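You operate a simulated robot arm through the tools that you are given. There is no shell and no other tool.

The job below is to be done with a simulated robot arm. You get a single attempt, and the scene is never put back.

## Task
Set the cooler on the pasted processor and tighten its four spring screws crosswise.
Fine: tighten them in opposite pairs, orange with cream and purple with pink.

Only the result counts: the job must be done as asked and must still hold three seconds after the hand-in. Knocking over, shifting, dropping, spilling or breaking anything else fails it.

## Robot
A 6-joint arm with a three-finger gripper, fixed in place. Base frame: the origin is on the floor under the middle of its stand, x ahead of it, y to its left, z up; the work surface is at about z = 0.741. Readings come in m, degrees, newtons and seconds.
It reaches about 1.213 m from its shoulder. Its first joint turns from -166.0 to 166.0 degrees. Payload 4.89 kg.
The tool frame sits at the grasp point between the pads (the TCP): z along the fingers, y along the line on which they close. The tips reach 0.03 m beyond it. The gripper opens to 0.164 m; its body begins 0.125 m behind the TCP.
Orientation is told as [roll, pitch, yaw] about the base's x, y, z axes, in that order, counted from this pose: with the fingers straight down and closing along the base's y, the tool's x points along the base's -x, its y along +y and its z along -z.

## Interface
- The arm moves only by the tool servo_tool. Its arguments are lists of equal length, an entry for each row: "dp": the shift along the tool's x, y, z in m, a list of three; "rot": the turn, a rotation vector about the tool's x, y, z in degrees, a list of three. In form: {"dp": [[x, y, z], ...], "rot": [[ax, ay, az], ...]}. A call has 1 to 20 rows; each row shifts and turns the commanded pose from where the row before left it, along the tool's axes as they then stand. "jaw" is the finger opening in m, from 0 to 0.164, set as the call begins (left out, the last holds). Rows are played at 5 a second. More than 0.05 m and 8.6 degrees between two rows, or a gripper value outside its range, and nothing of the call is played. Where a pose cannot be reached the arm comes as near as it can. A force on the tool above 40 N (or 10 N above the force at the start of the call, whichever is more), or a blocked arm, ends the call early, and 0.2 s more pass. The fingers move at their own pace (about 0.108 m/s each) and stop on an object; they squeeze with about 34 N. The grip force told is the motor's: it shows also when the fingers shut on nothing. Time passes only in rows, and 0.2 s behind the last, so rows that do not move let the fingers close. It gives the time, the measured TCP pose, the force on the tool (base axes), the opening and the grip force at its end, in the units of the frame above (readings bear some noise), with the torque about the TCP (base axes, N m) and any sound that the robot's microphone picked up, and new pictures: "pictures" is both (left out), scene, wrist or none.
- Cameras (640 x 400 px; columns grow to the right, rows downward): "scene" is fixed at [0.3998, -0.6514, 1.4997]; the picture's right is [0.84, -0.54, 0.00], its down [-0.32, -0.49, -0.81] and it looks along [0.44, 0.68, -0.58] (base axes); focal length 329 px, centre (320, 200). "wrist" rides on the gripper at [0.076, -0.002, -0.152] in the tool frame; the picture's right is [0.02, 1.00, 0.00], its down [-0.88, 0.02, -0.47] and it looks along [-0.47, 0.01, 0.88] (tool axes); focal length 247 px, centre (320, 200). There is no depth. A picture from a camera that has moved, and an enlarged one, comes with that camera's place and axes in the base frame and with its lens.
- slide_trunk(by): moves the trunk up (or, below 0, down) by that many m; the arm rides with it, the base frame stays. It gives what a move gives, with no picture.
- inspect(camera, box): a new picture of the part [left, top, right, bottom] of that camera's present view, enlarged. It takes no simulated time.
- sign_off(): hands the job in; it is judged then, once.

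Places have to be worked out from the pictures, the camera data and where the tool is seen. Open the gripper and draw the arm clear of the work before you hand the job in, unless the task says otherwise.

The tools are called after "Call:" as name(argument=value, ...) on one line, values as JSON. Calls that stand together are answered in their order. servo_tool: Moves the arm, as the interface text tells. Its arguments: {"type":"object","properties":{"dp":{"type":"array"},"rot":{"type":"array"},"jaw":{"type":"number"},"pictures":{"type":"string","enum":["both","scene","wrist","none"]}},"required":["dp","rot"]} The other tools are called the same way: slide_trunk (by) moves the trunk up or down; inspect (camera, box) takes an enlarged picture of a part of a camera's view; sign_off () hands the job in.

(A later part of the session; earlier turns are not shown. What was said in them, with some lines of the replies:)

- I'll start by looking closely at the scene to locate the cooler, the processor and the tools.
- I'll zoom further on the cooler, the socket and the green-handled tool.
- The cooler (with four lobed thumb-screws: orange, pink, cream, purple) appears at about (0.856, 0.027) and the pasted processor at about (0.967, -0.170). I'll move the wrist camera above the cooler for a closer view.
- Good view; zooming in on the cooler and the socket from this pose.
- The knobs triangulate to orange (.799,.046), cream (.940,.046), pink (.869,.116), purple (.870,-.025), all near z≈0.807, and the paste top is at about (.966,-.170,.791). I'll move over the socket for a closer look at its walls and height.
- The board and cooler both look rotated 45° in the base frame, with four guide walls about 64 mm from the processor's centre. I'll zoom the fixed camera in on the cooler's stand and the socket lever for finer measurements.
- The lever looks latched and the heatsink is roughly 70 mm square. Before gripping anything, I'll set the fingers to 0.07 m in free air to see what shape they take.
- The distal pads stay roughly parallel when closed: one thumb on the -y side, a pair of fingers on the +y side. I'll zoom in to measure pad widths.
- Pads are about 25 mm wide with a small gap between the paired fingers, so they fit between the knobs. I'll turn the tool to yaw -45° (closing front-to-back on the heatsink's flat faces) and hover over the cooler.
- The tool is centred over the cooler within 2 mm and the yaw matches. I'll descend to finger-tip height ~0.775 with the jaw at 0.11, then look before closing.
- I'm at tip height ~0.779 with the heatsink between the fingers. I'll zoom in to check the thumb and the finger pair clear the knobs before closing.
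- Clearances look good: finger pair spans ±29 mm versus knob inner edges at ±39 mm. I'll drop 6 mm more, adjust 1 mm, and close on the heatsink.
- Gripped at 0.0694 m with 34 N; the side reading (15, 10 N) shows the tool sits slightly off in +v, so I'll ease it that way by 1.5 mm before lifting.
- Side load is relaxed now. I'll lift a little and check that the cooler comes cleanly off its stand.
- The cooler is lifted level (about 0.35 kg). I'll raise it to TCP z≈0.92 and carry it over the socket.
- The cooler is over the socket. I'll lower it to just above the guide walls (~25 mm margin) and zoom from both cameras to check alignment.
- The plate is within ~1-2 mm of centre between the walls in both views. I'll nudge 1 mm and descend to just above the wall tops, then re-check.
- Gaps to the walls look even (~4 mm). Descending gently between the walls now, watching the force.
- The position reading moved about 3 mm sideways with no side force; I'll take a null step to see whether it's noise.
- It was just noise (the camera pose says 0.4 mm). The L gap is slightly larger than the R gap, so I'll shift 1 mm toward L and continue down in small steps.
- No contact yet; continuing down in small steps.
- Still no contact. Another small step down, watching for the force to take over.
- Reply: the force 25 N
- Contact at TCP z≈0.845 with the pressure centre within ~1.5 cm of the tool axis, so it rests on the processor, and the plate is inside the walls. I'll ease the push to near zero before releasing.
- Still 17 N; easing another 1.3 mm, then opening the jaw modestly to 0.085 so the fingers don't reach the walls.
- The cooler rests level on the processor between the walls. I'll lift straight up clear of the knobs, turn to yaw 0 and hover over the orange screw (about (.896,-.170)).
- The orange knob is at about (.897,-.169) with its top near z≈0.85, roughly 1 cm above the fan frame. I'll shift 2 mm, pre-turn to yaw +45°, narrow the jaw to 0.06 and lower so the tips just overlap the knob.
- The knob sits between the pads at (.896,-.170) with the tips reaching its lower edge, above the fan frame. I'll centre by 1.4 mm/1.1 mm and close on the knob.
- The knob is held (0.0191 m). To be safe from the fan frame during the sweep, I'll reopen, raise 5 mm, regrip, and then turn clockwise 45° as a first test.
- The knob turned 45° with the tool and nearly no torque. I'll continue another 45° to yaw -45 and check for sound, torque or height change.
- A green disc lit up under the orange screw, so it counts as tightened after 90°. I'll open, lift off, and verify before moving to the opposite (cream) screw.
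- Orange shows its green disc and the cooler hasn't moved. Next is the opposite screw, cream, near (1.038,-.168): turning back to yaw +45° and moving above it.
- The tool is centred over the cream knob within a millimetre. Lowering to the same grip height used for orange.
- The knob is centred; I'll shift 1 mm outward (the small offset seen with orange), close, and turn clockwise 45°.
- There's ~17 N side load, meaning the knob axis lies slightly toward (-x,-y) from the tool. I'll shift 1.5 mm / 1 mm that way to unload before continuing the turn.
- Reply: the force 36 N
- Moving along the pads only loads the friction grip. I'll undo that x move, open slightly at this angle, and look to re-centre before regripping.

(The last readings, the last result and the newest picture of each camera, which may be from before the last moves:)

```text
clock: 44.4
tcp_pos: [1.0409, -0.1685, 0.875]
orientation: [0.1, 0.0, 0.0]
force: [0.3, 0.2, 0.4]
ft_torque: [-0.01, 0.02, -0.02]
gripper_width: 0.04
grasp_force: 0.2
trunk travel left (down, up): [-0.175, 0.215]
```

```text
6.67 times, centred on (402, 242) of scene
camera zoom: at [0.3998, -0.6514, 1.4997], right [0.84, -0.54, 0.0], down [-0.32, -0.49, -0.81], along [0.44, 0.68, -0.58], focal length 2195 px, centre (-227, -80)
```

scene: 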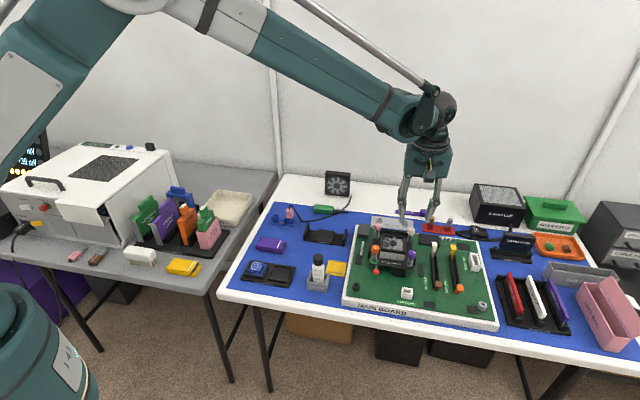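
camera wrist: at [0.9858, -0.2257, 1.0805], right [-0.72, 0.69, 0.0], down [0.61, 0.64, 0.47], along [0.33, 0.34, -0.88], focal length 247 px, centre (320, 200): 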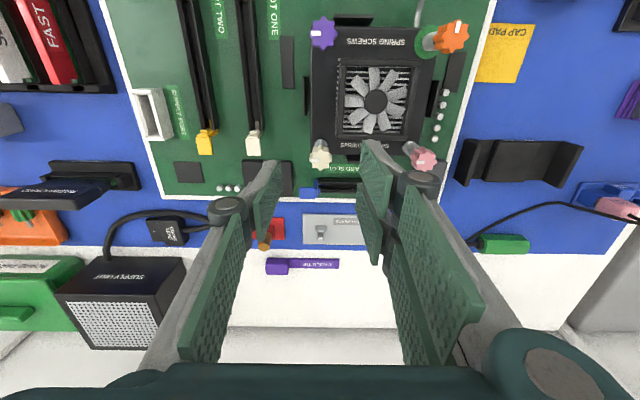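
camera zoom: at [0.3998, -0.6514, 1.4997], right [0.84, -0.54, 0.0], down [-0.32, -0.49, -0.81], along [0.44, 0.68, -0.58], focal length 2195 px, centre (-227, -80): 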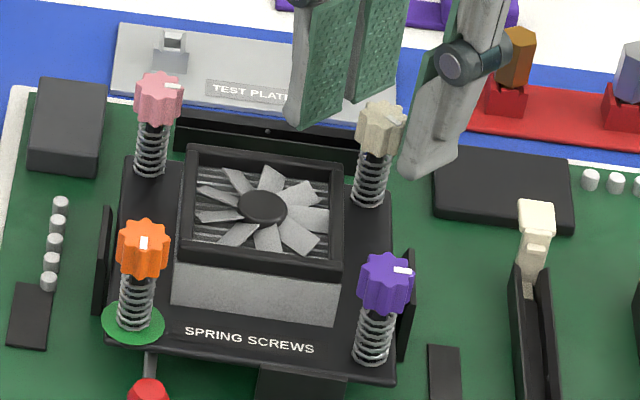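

The knob looks ~1 mm toward (-x,-y) of the tool centre. Shifting that amount, regripping, then turning the remaining 45°.

Call:
servo_tool(dp=[[0.001, -0.0012, 0], [0, 0, 0]], rot=[[0, 0, 0], [0, 0, 0]], pictures="none")

Call:
servo_tool(dp=[[0, 0, 0], [0, 0, 0], [0, 0, 0]], rot=[[0, 0, 0], [0, 0, 0], [0, 0, 0]], jaw=0.0, pictures="none")

```text
clock: 45.0
tcp_pos: [1.0397, -0.1695, 0.8769]
orientation: [0.0, -0.1, -0.1]
force: [0.6, -0.2, -0.2]
ft_torque: [0.02, 0.02, -0.02]
gripper_width: 0.04
grasp_force: 0.2
trunk travel left (down, up): [-0.175, 0.215]
```

```text
clock: 45.8
tcp_pos: [1.0392, -0.1687, 0.8746]
orientation: [-0.1, 0.1, 0.1]
force: [-3.0, 10.2, -0.1]
ft_torque: [0.32, 0.02, -0.02]
gripper_width: 0.0196
grasp_force: 33.7
trunk travel left (down, up): [-0.175, 0.215]
```

Slightly over-corrected (10 N in +y at ~12 N/mm), so I'll back off 0.8 mm and then rotate 45° further clockwise.

Call:
servo_tool(dp=[[0, 0.0008, 0], [0, 0, 0]], rot=[[0, 0, 0], [0, 0, 0]], pictures="none")

Call:
servo_tool(dp=[[0, 0, 0], [0, 0, 0], [0, 0, 0], [0, 0, 0]], rot=[[0, 0, 7.5], [0, 0, 7.5], [0, 0, 7.5], [0, 0, 0]], pictures="none")

Call:
inspect(camera="scene", box=[370, 212, 434, 272])

```text
clock: 46.4
tcp_pos: [1.039, -0.1693, 0.8749]
orientation: [0.0, 0.0, 0.0]
force: [-5.0, 8.3, -3.3]
ft_torque: [0.23, 0.12, -0.01]
gripper_width: 0.0193
grasp_force: 34.1
trunk travel left (down, up): [-0.175, 0.215]
```

```text
clock: 47.4
tcp_pos: [1.0388, -0.1691, 0.8754]
orientation: [0.0, -0.1, -22.7]
force: [-13.8, 8.5, -7.1]
ft_torque: [0.25, 0.44, -0.01]
gripper_width: 0.0194
grasp_force: 33.9
trunk travel left (down, up): [-0.175, 0.215]
```

```text
6.67 times, centred on (402, 242) of scene
camera zoom: at [0.3998, -0.6514, 1.4997], right [0.84, -0.54, 0.0], down [-0.32, -0.49, -0.81], along [0.44, 0.68, -0.58], focal length 2195 px, centre (-227, -80)
```

zoom: 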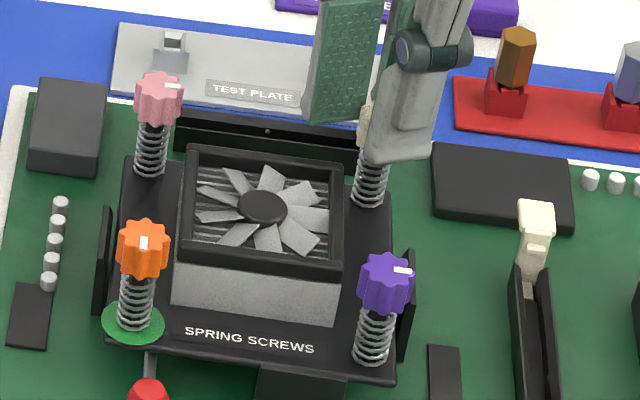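

Side load is mostly along the pads (+x tool); I'll shift 0.7 mm that way while finishing the last 22.5°.

Call:
servo_tool(dp=[[0.0007, 0, 0], [0, 0, 0], [0, 0, 0], [0, 0, 0], [0, 0, 0]], rot=[[0, 0, 0], [0, 0, 7.5], [0, 0, 7.5], [0, 0, 7.5], [0, 0, 0]], pictures="none")

Call:
inspect(camera="scene", box=[370, 212, 434, 272])

Call:
inspect(camera="wrist", box=[240, 110, 400, 230])

```text
clock: 48.6
tcp_pos: [1.0381, -0.1684, 0.8748]
orientation: [0.0, 0.0, -44.9]
force: [5.8, 1.9, -1.0]
ft_torque: [-0.09, -0.27, -0.06]
gripper_width: 0.0196
grasp_force: 34.1
trunk travel left (down, up): [-0.175, 0.215]
```

```text
6.67 times, centred on (402, 242) of scene
camera zoom: at [0.3998, -0.6514, 1.4997], right [0.84, -0.54, 0.0], down [-0.32, -0.49, -0.81], along [0.44, 0.68, -0.58], focal length 2195 px, centre (-227, -80)
```

zoom: 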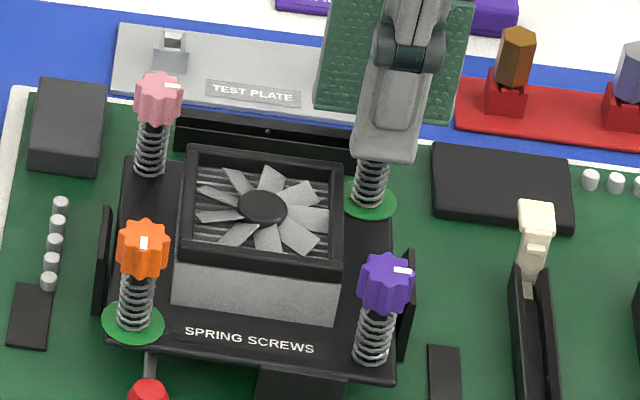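

```text
3.33 times, centred on (320, 170) of wrist
camera zoom: at [0.9836, -0.1162, 1.0267], right [0.69, 0.72, 0.0], down [0.64, -0.61, 0.47], along [0.34, -0.33, -0.88], focal length 823 px, centre (320, 300)
```

zoom: 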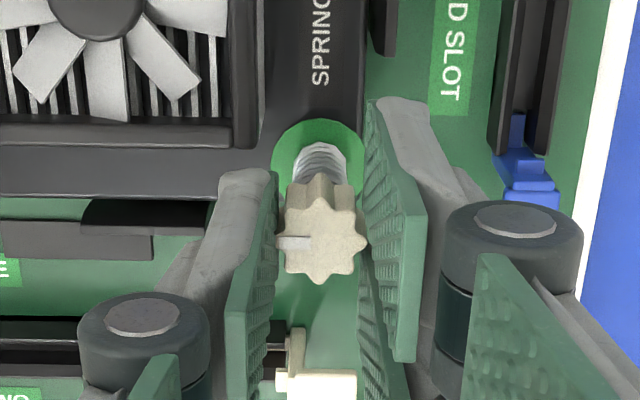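

Cream's green disc is lit too, so the first opposite pair is done. Releasing, lifting, and moving to the purple screw near (.968,-.239) at yaw +45°.

Call:
servo_tool(dp=[[0, 0, 0], [0, 0, 0], [0, 0, -0.02], [0, 0, -0.035], [0, 0, 0]], rot=[[0, 0, 0], [0, 0, 0], [0, 0, 0], [0, 0, 0], [0, 0, 0]], jaw=0.05, pictures="none")

Call:
servo_tool(dp=[[0, 0, 0], [0, 0, 0], [0, 0, 0], [0, 0, 0], [0, 0, 0], [0, 0, 0], [0, 0, 0], [0, 0, 0], [0, 0, 0], [0, 0, 0], [0, 0, 0], [0, 0, 0], [0.0333, 0, 0], [0.0333, 0, 0], [0.0333, 0, 0], [0, 0, 0]], rot=[[0, 0, -7.5], [0, 0, -7.5], [0, 0, -7.5], [0, 0, -7.5], [0, 0, -7.5], [0, 0, -7.5], [0, 0, -7.5], [0, 0, -7.5], [0, 0, -7.5], [0, 0, -7.5], [0, 0, -7.5], [0, 0, -7.5], [0, 0, 0], [0, 0, 0], [0, 0, 0], [0, 0, 0]], jaw=0.06, pictures="both")

Call:
inspect(camera="wrist", box=[240, 90, 400, 210])

Call:
inspect(camera="scene", box=[365, 212, 429, 272])

```text
clock: 49.8
tcp_pos: [1.039, -0.1681, 0.9291]
orientation: [0.0, 0.0, -45.1]
force: [0.1, 1.1, 0.0]
ft_torque: [-0.01, 0.02, 0.0]
gripper_width: 0.0498
grasp_force: 0.1
trunk travel left (down, up): [-0.175, 0.215]
```

```text
clock: 53.2
tcp_pos: [0.9681, -0.2407, 0.9304]
orientation: [0.0, 0.0, 44.9]
force: [-0.2, 0.8, 0.0]
ft_torque: [0.01, -0.09, 0.03]
gripper_width: 0.0597
grasp_force: 0.1
trunk travel left (down, up): [-0.175, 0.215]
camera wrist: at [0.9146, -0.2968, 1.0816], right [-0.72, 0.69, 0.0], down [0.61, 0.64, 0.47], along [0.33, 0.34, -0.88], focal length 247 px, centre (320, 200)
```

scene: 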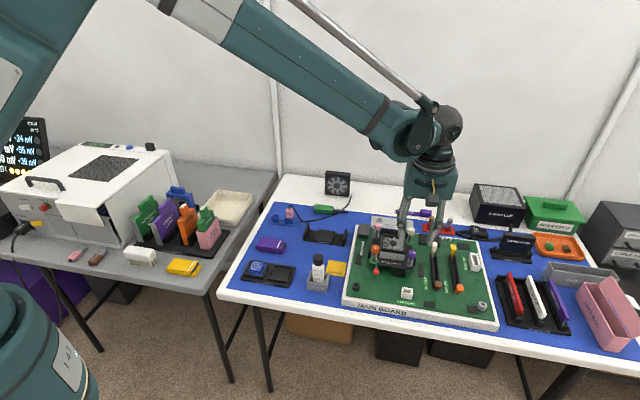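
wrist: 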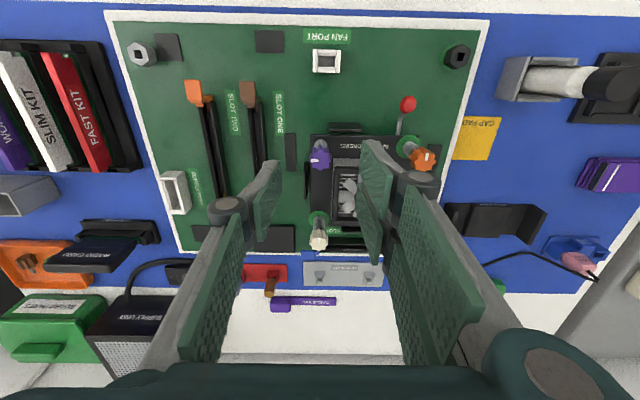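

```text
3.33 times, centred on (320, 150) of wrist
camera zoom: at [0.9146, -0.2968, 1.0816], right [-0.72, 0.69, 0.0], down [0.61, 0.64, 0.47], along [0.33, 0.34, -0.88], focal length 823 px, centre (320, 367)
```

zoom: 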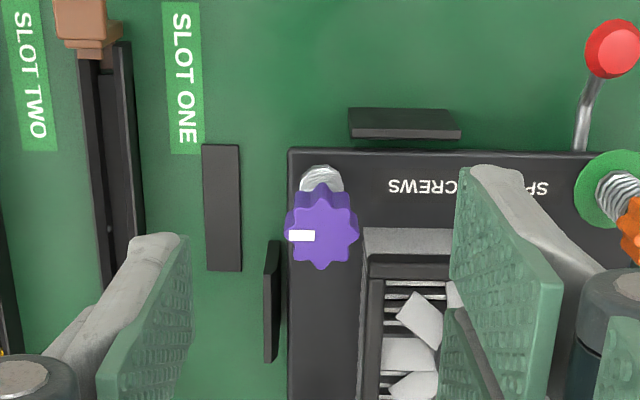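

```text
6.67 times, centred on (397, 242) of scene
camera zoom: at [0.3998, -0.6514, 1.4997], right [0.84, -0.54, 0.0], down [-0.32, -0.49, -0.81], along [0.44, 0.68, -0.58], focal length 2195 px, centre (-193, -80)
```

zoom: 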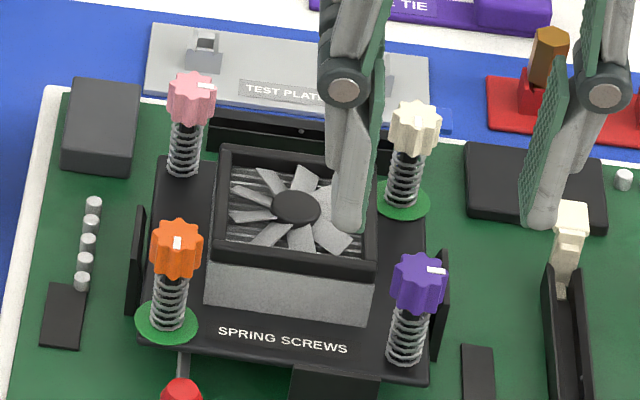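

The tool is centred over the purple knob (<0.5 mm). Lowering to grip height, closing, and checking the side force before turning.

Call:
servo_tool(dp=[[0, 0, 0.02], [0, 0, 0.02], [0, 0, 0.0155], [0, 0, 0]], rot=[[0, 0, 0], [0, 0, 0], [0, 0, 0], [0, 0, 0]], pictures="none")

Call:
inspect(camera="wrist", box=[240, 110, 400, 230])

Call:
inspect(camera="scene", box=[365, 212, 429, 272])

```text
clock: 54.2
tcp_pos: [0.9686, -0.2396, 0.8745]
orientation: [0.0, 0.1, 45.0]
force: [-0.1, -0.2, 0.1]
ft_torque: [0.03, -0.01, 0.02]
gripper_width: 0.0599
grasp_force: 0.2
trunk travel left (down, up): [-0.175, 0.215]
```

```text
3.33 times, centred on (320, 170) of wrist
camera zoom: at [0.9148, -0.2954, 1.0264], right [-0.72, 0.69, 0.0], down [0.61, 0.64, 0.47], along [0.33, 0.34, -0.88], focal length 823 px, centre (320, 300)
```

zoom: 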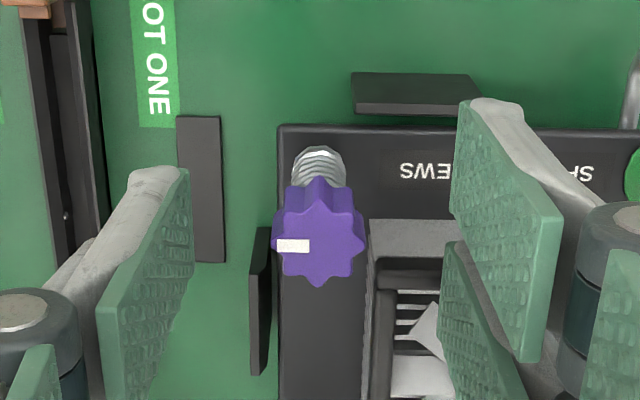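

```text
6.67 times, centred on (397, 242) of scene
camera zoom: at [0.3998, -0.6514, 1.4997], right [0.84, -0.54, 0.0], down [-0.32, -0.49, -0.81], along [0.44, 0.68, -0.58], focal length 2195 px, centre (-193, -80)
```

zoom: 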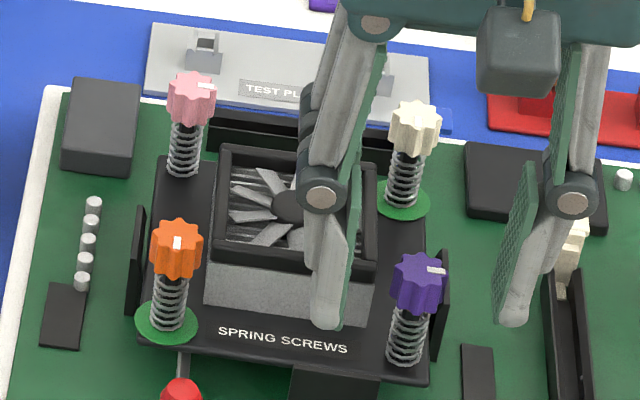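

The knob is ~0.7 mm off in tool y; correcting and closing.

Call:
servo_tool(dp=[[0, -0.0007, 0], [0, 0, 0]], rot=[[0, 0, 0], [0, 0, 0]], pictures="none")

Call:
servo_tool(dp=[[0, 0, 0], [0, 0, 0], [0, 0, 0], [0, 0, 0]], rot=[[0, 0, 0], [0, 0, 0], [0, 0, 0], [0, 0, 0]], jaw=0.0, pictures="none")

```text
clock: 54.8
tcp_pos: [0.9698, -0.2407, 0.8747]
orientation: [0.0, 0.0, 45.0]
force: [-0.4, -0.4, -0.1]
ft_torque: [0.01, -0.02, 0.02]
gripper_width: 0.0599
grasp_force: 0.1
trunk travel left (down, up): [-0.175, 0.215]
```

```text
clock: 55.8
tcp_pos: [0.9685, -0.2405, 0.8753]
orientation: [0.0, -0.1, 45.1]
force: [-7.3, 4.8, -0.5]
ft_torque: [0.07, 0.2, 0.0]
gripper_width: 0.0192
grasp_force: 33.8
trunk travel left (down, up): [-0.175, 0.215]
```

8.6 N in +y tool, so I undo 0.6 mm of that shift and then turn clockwise 45°.

Call:
servo_tool(dp=[[0, 0.0006, 0], [0, 0, 0], [0, 0, 0], [0, 0, 0], [0, 0, 0], [0, 0, 0], [0, 0, 0], [0, 0, 0]], rot=[[0, 0, 0], [0, 0, 7.5], [0, 0, 7.5], [0, 0, 7.5], [0, 0, 7.5], [0, 0, 7.5], [0, 0, 7.5], [0, 0, 0]], pictures="none")

```text
clock: 57.6
tcp_pos: [0.9684, -0.2389, 0.8742]
orientation: [0.0, 0.1, -0.1]
force: [8.8, -5.1, 11.0]
ft_torque: [-0.09, -0.26, -0.01]
gripper_width: 0.0194
grasp_force: 34.2
trunk travel left (down, up): [-0.175, 0.215]
```

There's 11 N upward now; I'll check visually whether the paired fingers touch the fan frame.

Call:
inspect(camera="scene", box=[380, 222, 424, 262])

Call:
inspect(camera="wrist", box=[240, 110, 400, 230])

```text
10.00 times, centred on (402, 242) of scene
camera zoom: at [0.3998, -0.6514, 1.4997], right [0.84, -0.54, 0.0], down [-0.32, -0.49, -0.81], along [0.44, 0.68, -0.58], focal length 3293 px, centre (-500, -220)
```

zoom: 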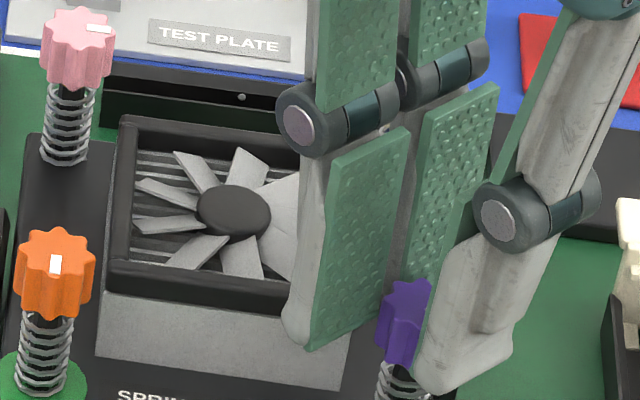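

```text
3.33 times, centred on (320, 170) of wrist
camera zoom: at [0.8914, -0.2416, 1.0264], right [-0.02, 1.0, 0.0], down [0.88, 0.02, 0.47], along [0.47, 0.01, -0.88], focal length 823 px, centre (320, 300)
```

zoom: 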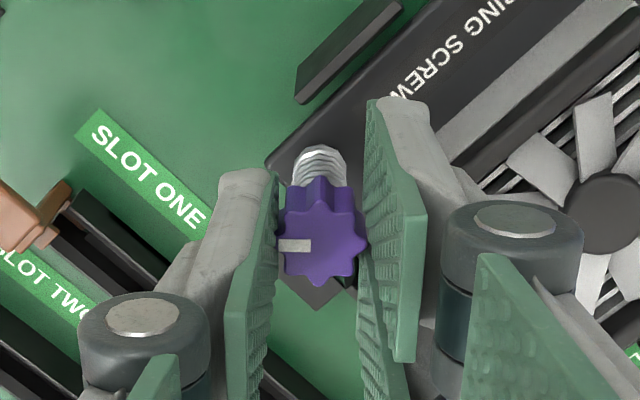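

The tips hover over the frame's corner without visible contact; the load is modest. I'll trim 0.4 mm and continue the turn 22.5°.

Call:
servo_tool(dp=[[-0.0004, -0.0004, 0], [0, 0, 0], [0, 0, 0], [0, 0, 0], [0, 0, 0]], rot=[[0, 0, 0], [0, 0, 7.5], [0, 0, 7.5], [0, 0, 7.5], [0, 0, 0]], pictures="none")

```text
clock: 58.8
tcp_pos: [0.9676, -0.2402, 0.8747]
orientation: [0.0, 0.0, -22.6]
force: [9.0, -1.3, 10.1]
ft_torque: [0.05, -0.19, 0.0]
gripper_width: 0.0194
grasp_force: 34.1
trunk travel left (down, up): [-0.175, 0.215]
```

Loads stay small. Finishing the last 22.5° for purple.

Call:
servo_tool(dp=[[0, 0, 0], [0, 0, 0], [0, 0, 0], [0, 0, 0]], rot=[[0, 0, 7.5], [0, 0, 7.5], [0, 0, 7.5], [0, 0, 0]], pictures="none")

Call:
inspect(camera="scene", box=[365, 212, 429, 272])

Call:
inspect(camera="wrist", box=[240, 110, 400, 230])

```text
clock: 59.8
tcp_pos: [0.9689, -0.2385, 0.8744]
orientation: [0.0, -0.1, -45.0]
force: [8.6, 3.3, 7.7]
ft_torque: [0.04, -0.33, -0.04]
gripper_width: 0.0195
grasp_force: 34.3
trunk travel left (down, up): [-0.175, 0.215]
```

```text
6.67 times, centred on (397, 242) of scene
camera zoom: at [0.3998, -0.6514, 1.4997], right [0.84, -0.54, 0.0], down [-0.32, -0.49, -0.81], along [0.44, 0.68, -0.58], focal length 2195 px, centre (-193, -80)
```

zoom: 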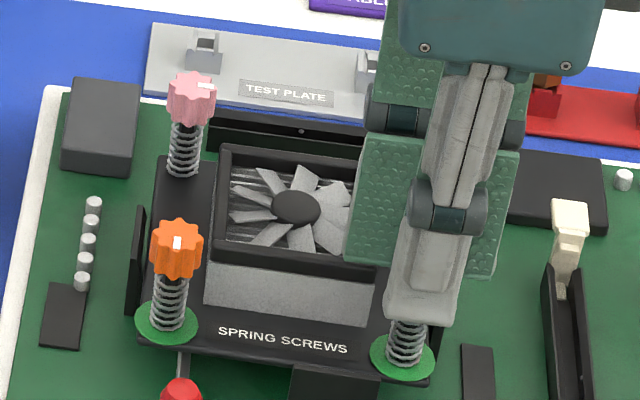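

```text
3.33 times, centred on (320, 170) of wrist
camera zoom: at [0.9128, -0.1869, 1.0264], right [0.69, 0.72, 0.0], down [0.64, -0.61, 0.47], along [0.34, -0.33, -0.88], focal length 823 px, centre (320, 300)
```

zoom: 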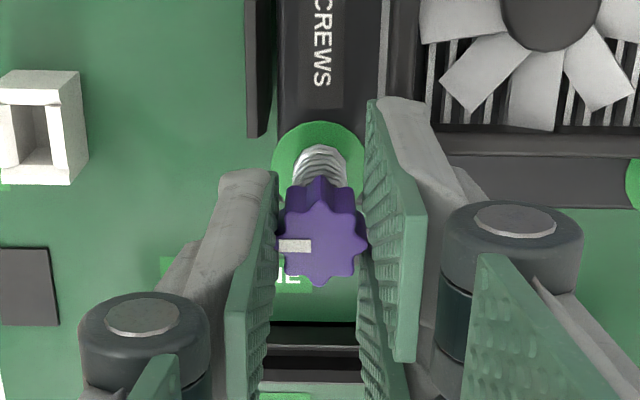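

Purple's disc is green. Releasing, lifting, and going to its opposite, pink, near (.968,-.098).

Call:
servo_tool(dp=[[0, 0, 0], [0, 0, 0], [0, 0, -0.02], [0, 0, -0.035], [0, 0, 0]], rot=[[0, 0, 0], [0, 0, 0], [0, 0, 0], [0, 0, 0], [0, 0, 0]], jaw=0.05, pictures="none")

Call:
servo_tool(dp=[[0, 0, 0], [0, 0, 0], [0, 0, 0], [0, 0, 0], [0, 0, 0], [0, 0, 0], [0, 0, 0], [0, 0, 0], [0, 0, 0], [0, 0, 0], [0, 0, 0], [0, 0, 0], [-0.025, 0.025, 0], [-0.025, 0.025, 0], [-0.025, 0.025, 0], [-0.025, 0.025, 0], [0, 0, 0]], rot=[[0, 0, -7.5], [0, 0, -7.5], [0, 0, -7.5], [0, 0, -7.5], [0, 0, -7.5], [0, 0, -7.5], [0, 0, -7.5], [0, 0, -7.5], [0, 0, -7.5], [0, 0, -7.5], [0, 0, -7.5], [0, 0, -7.5], [0, 0, 0], [0, 0, 0], [0, 0, 0], [0, 0, 0], [0, 0, 0]], jaw=0.06, pictures="both")

Call:
inspect(camera="wrist", box=[240, 90, 400, 210])

Call:
inspect(camera="scene", box=[365, 212, 429, 272])

```text
clock: 61.0
tcp_pos: [0.968, -0.2403, 0.9302]
orientation: [0.1, 0.0, -45.1]
force: [0.4, 0.7, 1.1]
ft_torque: [0.0, -0.04, -0.04]
gripper_width: 0.0501
grasp_force: 0.0
trunk travel left (down, up): [-0.175, 0.215]
```

```text
clock: 64.6
tcp_pos: [0.9672, -0.0967, 0.9301]
orientation: [0.0, 0.0, 45.1]
force: [0.2, 1.1, -0.8]
ft_torque: [-0.03, -0.04, -0.02]
gripper_width: 0.0601
grasp_force: 0.1
trunk travel left (down, up): [-0.175, 0.215]
camera wrist: at [0.915, -0.1533, 1.0817], right [-0.72, 0.69, 0.0], down [0.61, 0.64, 0.47], along [0.33, 0.34, -0.88], focal length 247 px, centre (320, 200)
```

scene: 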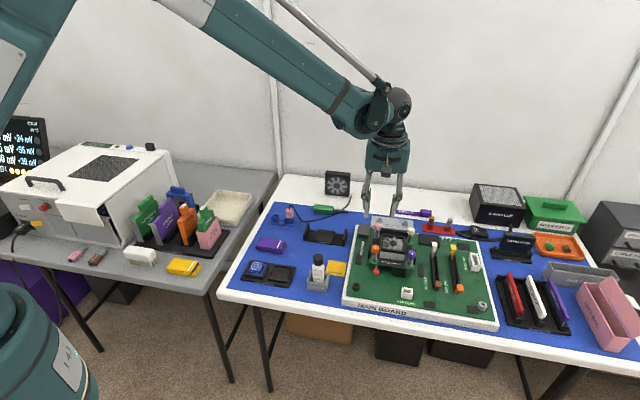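
wrist: 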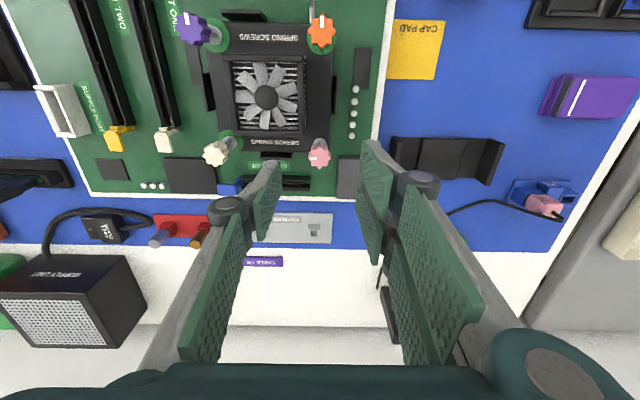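

```text
3.33 times, centred on (320, 150) of wrist
camera zoom: at [0.915, -0.1533, 1.0817], right [-0.72, 0.69, 0.0], down [0.61, 0.64, 0.47], along [0.33, 0.34, -0.88], focal length 823 px, centre (320, 367)
```

zoom: 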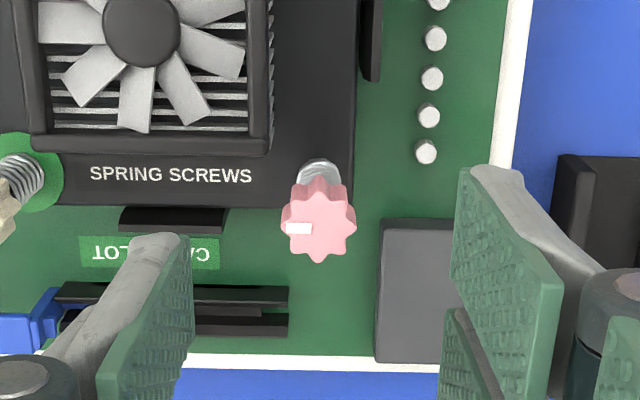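

```text
6.67 times, centred on (397, 242) of scene
camera zoom: at [0.3998, -0.6514, 1.4997], right [0.84, -0.54, 0.0], down [-0.32, -0.49, -0.81], along [0.44, 0.68, -0.58], focal length 2195 px, centre (-193, -80)
```

zoom: 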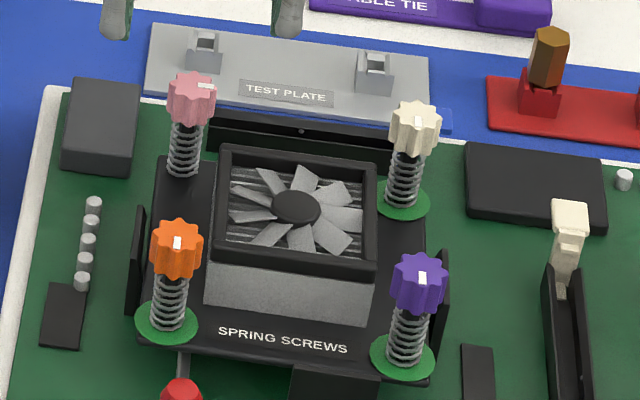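

Three discs are green. Pink appears ~1.8 mm/−0.7 mm off; correcting and lowering to grip height.

Call:
servo_tool(dp=[[0.0016, -0.0004, 0.02], [0, 0, 0.02], [0, 0, 0.0155], [0, 0, 0]], rot=[[0, 0, 0], [0, 0, 0], [0, 0, 0], [0, 0, 0]], pictures="none")

Call:
inspect(camera="wrist", box=[240, 110, 400, 230])

Call:
inspect(camera="scene", box=[360, 212, 424, 272])

```text
clock: 65.6
tcp_pos: [0.9673, -0.0997, 0.8739]
orientation: [0.0, 0.0, 45.1]
force: [-0.9, -0.3, -1.8]
ft_torque: [0.01, 0.01, -0.02]
gripper_width: 0.0596
grasp_force: 0.1
trunk travel left (down, up): [-0.175, 0.215]
```

```text
3.33 times, centred on (320, 170) of wrist
camera zoom: at [0.9141, -0.1549, 1.0254], right [-0.72, 0.69, 0.0], down [0.61, 0.64, 0.47], along [0.33, 0.34, -0.88], focal length 823 px, centre (320, 300)
```

zoom: 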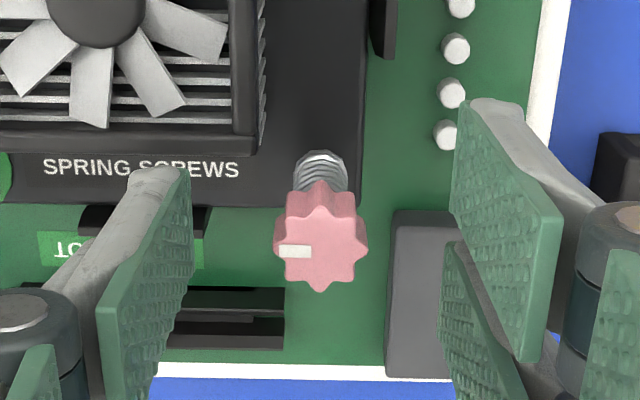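

```text
6.67 times, centred on (392, 242) of scene
camera zoom: at [0.3998, -0.6514, 1.4997], right [0.84, -0.54, 0.0], down [-0.32, -0.49, -0.81], along [0.44, 0.68, -0.58], focal length 2195 px, centre (-160, -80)
```

zoom: 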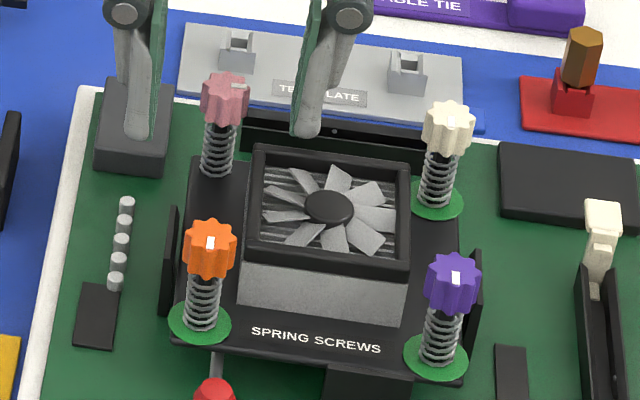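

The knob is at row 248 versus 243 for the good grips, so I back off 0.8 mm in x, then close and check force.

Call:
servo_tool(dp=[[-0.0009, 0, 0], [0, 0, 0]], rot=[[0, 0, 0], [0, 0, 0]], pictures="none")

Call:
servo_tool(dp=[[0, 0, 0], [0, 0, 0], [0, 0, 0], [0, 0, 0]], rot=[[0, 0, 0], [0, 0, 0], [0, 0, 0], [0, 0, 0]], jaw=0.0, pictures="none")

```text
clock: 66.2
tcp_pos: [0.9688, -0.0987, 0.8758]
orientation: [0.1, -0.1, 45.0]
force: [0.0, -0.9, 1.1]
ft_torque: [-0.03, 0.01, -0.01]
gripper_width: 0.0601
grasp_force: 0.0
trunk travel left (down, up): [-0.175, 0.215]
```

```text
clock: 67.2
tcp_pos: [0.9676, -0.098, 0.8744]
orientation: [0.0, -0.1, 45.0]
force: [-4.9, 2.6, 0.3]
ft_torque: [0.14, 0.12, -0.02]
gripper_width: 0.0195
grasp_force: 34.1
trunk travel left (down, up): [-0.175, 0.215]
```

Side load is only ~5 N. Trimming 0.4 mm and turning pink clockwise 45°.

Call:
servo_tool(dp=[[0, 0.0004, 0], [0, 0, 0], [0, 0, 0], [0, 0, 0], [0, 0, 0], [0, 0, 0], [0, 0, 0], [0, 0, 0]], rot=[[0, 0, 0], [0, 0, 7.5], [0, 0, 7.5], [0, 0, 7.5], [0, 0, 7.5], [0, 0, 7.5], [0, 0, 7.5], [0, 0, 0]], pictures="none")

```text
clock: 69.0
tcp_pos: [0.9675, -0.0977, 0.8737]
orientation: [0.0, 0.1, 0.0]
force: [-4.9, 10.0, 1.7]
ft_torque: [0.27, 0.28, 0.01]
gripper_width: 0.0195
grasp_force: 33.8
trunk travel left (down, up): [-0.175, 0.215]
```

Load is about 11 N toward +y; trimming 0.7 mm in y and turning the next 22.5°.

Call:
servo_tool(dp=[[0.0002, 0.0007, 0], [0, 0, 0], [0, 0, 0], [0, 0, 0], [0, 0, 0]], rot=[[0, 0, 0], [0, 0, 7.5], [0, 0, 7.5], [0, 0, 7.5], [0, 0, 0]], pictures="none")

Call:
servo_tool(dp=[[0, 0, 0], [0, 0, 0], [0, 0, 0], [0, 0, 0]], rot=[[0, 0, 7.5], [0, 0, 7.5], [0, 0, 7.5], [0, 0, 0]], pictures="none")

Call:
inspect(camera="scene", box=[360, 212, 424, 272])

Call:
inspect(camera="wrist", box=[240, 110, 400, 230])

```text
clock: 70.2
tcp_pos: [0.9686, -0.098, 0.8731]
orientation: [-0.1, 0.0, -22.6]
force: [-5.7, 5.7, -0.7]
ft_torque: [0.18, 0.12, 0.02]
gripper_width: 0.0193
grasp_force: 33.9
trunk travel left (down, up): [-0.175, 0.215]
```

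```text
clock: 71.2
tcp_pos: [0.9675, -0.097, 0.8731]
orientation: [0.0, 0.0, -44.9]
force: [-3.2, 4.2, -1.6]
ft_torque: [0.1, 0.02, 0.01]
gripper_width: 0.0194
grasp_force: 33.7
trunk travel left (down, up): [-0.175, 0.215]
```

```text
6.67 times, centred on (392, 242) of scene
camera zoom: at [0.3998, -0.6514, 1.4997], right [0.84, -0.54, 0.0], down [-0.32, -0.49, -0.81], along [0.44, 0.68, -0.58], focal length 2195 px, centre (-160, -80)
```

zoom: 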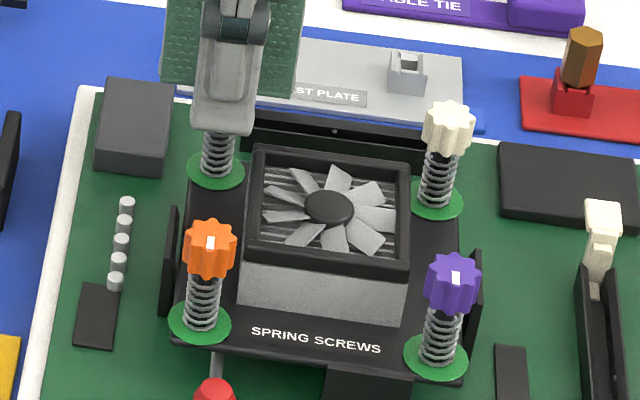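

```text
3.33 times, centred on (320, 170) of wrist
camera zoom: at [0.9123, -0.0454, 1.0256], right [0.69, 0.72, 0.0], down [0.64, -0.61, 0.47], along [0.34, -0.33, -0.88], focal length 823 px, centre (320, 300)
```

zoom: 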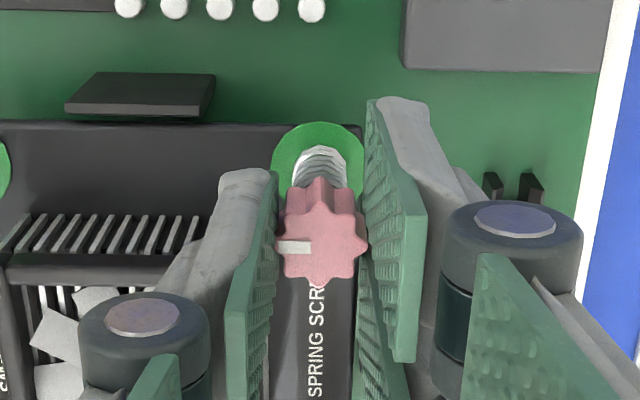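

All four discs are green. Releasing pink, lifting clear, and inspecting the result closely.

Call:
servo_tool(dp=[[0, 0, 0], [0, 0, 0], [0, 0, -0.02], [0, 0, -0.04], [0, 0, -0.04], [0, 0, -0.04], [0.03, 0.03, 0], [0.03, 0.03, 0], [0.03, 0.03, 0], [0, 0, 0]], rot=[[0, 0, 0], [0, 0, 0], [0, 0, 0], [0, 0, 0], [0, 0, 0], [0, 0, 0], [0, 0, 0], [0, 0, 0], [0, 0, 0], [0, 0, 0]], jaw=0.05, pictures="both")

Call:
inspect(camera="scene", box=[366, 217, 426, 272])

Call:
inspect(camera="scene", box=[340, 212, 500, 330])

```text
clock: 73.4
tcp_pos: [0.9674, 0.0299, 1.0137]
orientation: [0.0, 0.1, -45.0]
force: [-0.2, 0.2, 0.7]
ft_torque: [-0.11, 0.02, 0.0]
gripper_width: 0.05
grasp_force: 0.1
trunk travel left (down, up): [-0.175, 0.215]
camera wrist: at [0.912, 0.0821, 1.1658], right [0.69, 0.72, 0.0], down [0.64, -0.61, 0.47], along [0.34, -0.33, -0.88], focal length 247 px, centre (320, 200)
```

scene: 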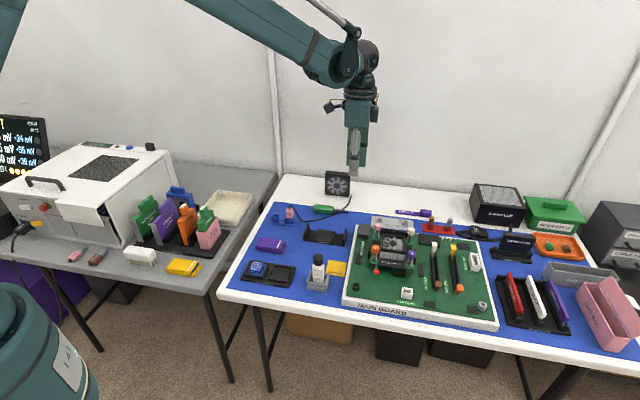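
wrist: 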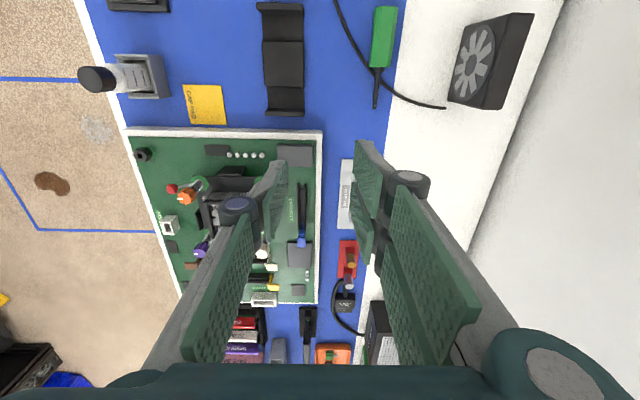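

```text
7.27 times, centred on (396, 244) of scene
camera zoom: at [0.3998, -0.6514, 1.4997], right [0.84, -0.54, 0.0], down [-0.32, -0.49, -0.81], along [0.44, 0.68, -0.58], focal length 2395 px, centre (-233, -124)
```

zoom: 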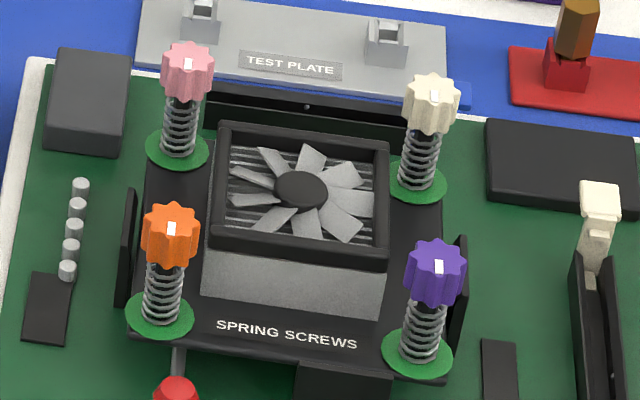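

```text
3.39 times, centred on (420, 271) of scene
camera zoom: at [0.3998, -0.6514, 1.4997], right [0.84, -0.54, 0.0], down [-0.32, -0.49, -0.81], along [0.44, 0.68, -0.58], focal length 1116 px, centre (-19, -41)
```

zoom: 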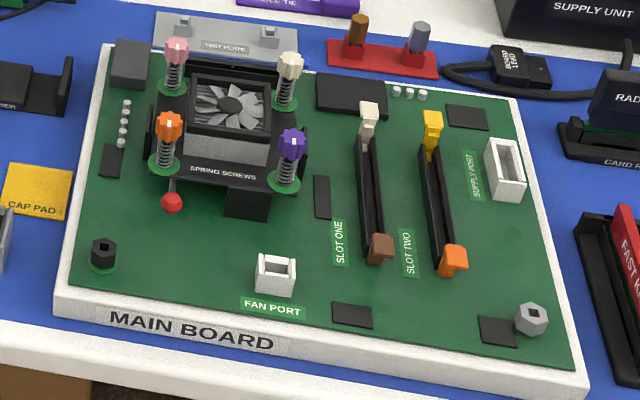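

All four green discs hold, the knob marks all show a 90° turn, and the cooler sits level between the walls. Opening the gripper fully and drawing the arm back clear of the work.

Call:
servo_tool(dp=[[0.0404, -0.0101, -0.006], [0.0404, -0.0101, -0.006], [0.0404, -0.0101, -0.006], [0.0404, -0.0101, -0.006], [0.0404, -0.0101, -0.006], [0.0404, -0.0101, -0.006], [0.0404, -0.0101, -0.006], [0, 0, 0], [0, 0, 0], [0, 0, 0]], rot=[[0, 0, 0], [0, 0, 0], [0, 0, 0], [0, 0, 0], [0, 0, 0], [0, 0, 0], [0, 0, 0], [0, 0, 0], [0, 0, 0], [0, 0, 0]], jaw=0.164, pictures="both")

Call:
inspect(camera="scene", box=[366, 217, 426, 272])

```text
clock: 75.6
tcp_pos: [0.7181, 0.1789, 1.0572]
orientation: [0.0, 0.0, -44.9]
force: [-1.0, 0.8, -0.5]
ft_torque: [-0.04, -0.01, -0.02]
gripper_width: 0.1642
grasp_force: 0.0
trunk travel left (down, up): [-0.175, 0.215]
camera wrist: at [0.6623, 0.2314, 1.2088], right [0.69, 0.72, 0.0], down [0.64, -0.61, 0.47], along [0.34, -0.33, -0.88], focal length 247 px, centre (320, 200)
```

scene: 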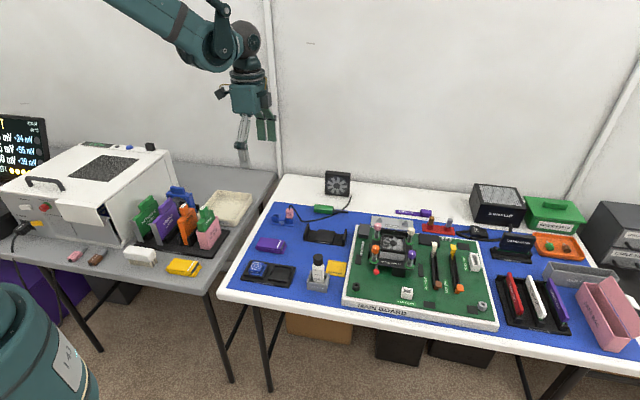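
wrist: 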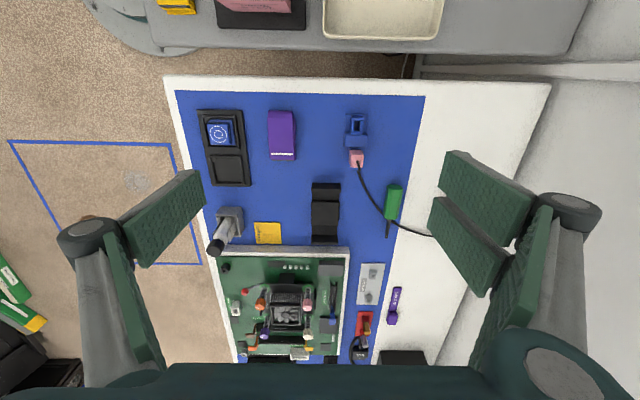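

```text
7.27 times, centred on (396, 244) of scene
camera zoom: at [0.3998, -0.6514, 1.4997], right [0.84, -0.54, 0.0], down [-0.32, -0.49, -0.81], along [0.44, 0.68, -0.58], focal length 2395 px, centre (-233, -124)
```

zoom: 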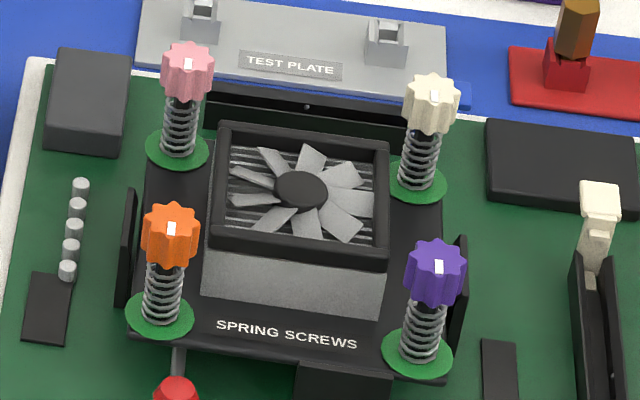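

The arm is clear with the gripper open. The cooler is still seated, all four green discs are lit after orange→cream then purple→pink, and nothing else has moved. Handing in.

Call:
sign_off()

```text
The job is handed in.
```

The cooler is seated on the pasted processor and all four spring screws are tightened. I handed the job in; no verdict came back.

- **Order:** I tightened orange then cream, followed by purple then pink.
- **Turn:** Each screw got a 90° clockwise turn. A green disc lit under it each time, which I took as the sign it was tight. The turning torque stayed very low, so the discs are my only evidence.
- **Seating:** The cooler sits level between the four guide walls. It had not visibly shifted in the last pictures.
- **Surroundings:** Nothing else on the table looked moved. The gripper is fully open and the arm is clear of the work.

While turning cream, my grip was slightly off-centre and put a brief side load of up to about 35 N on the screw. I re-centred, regripped and finished the turn.
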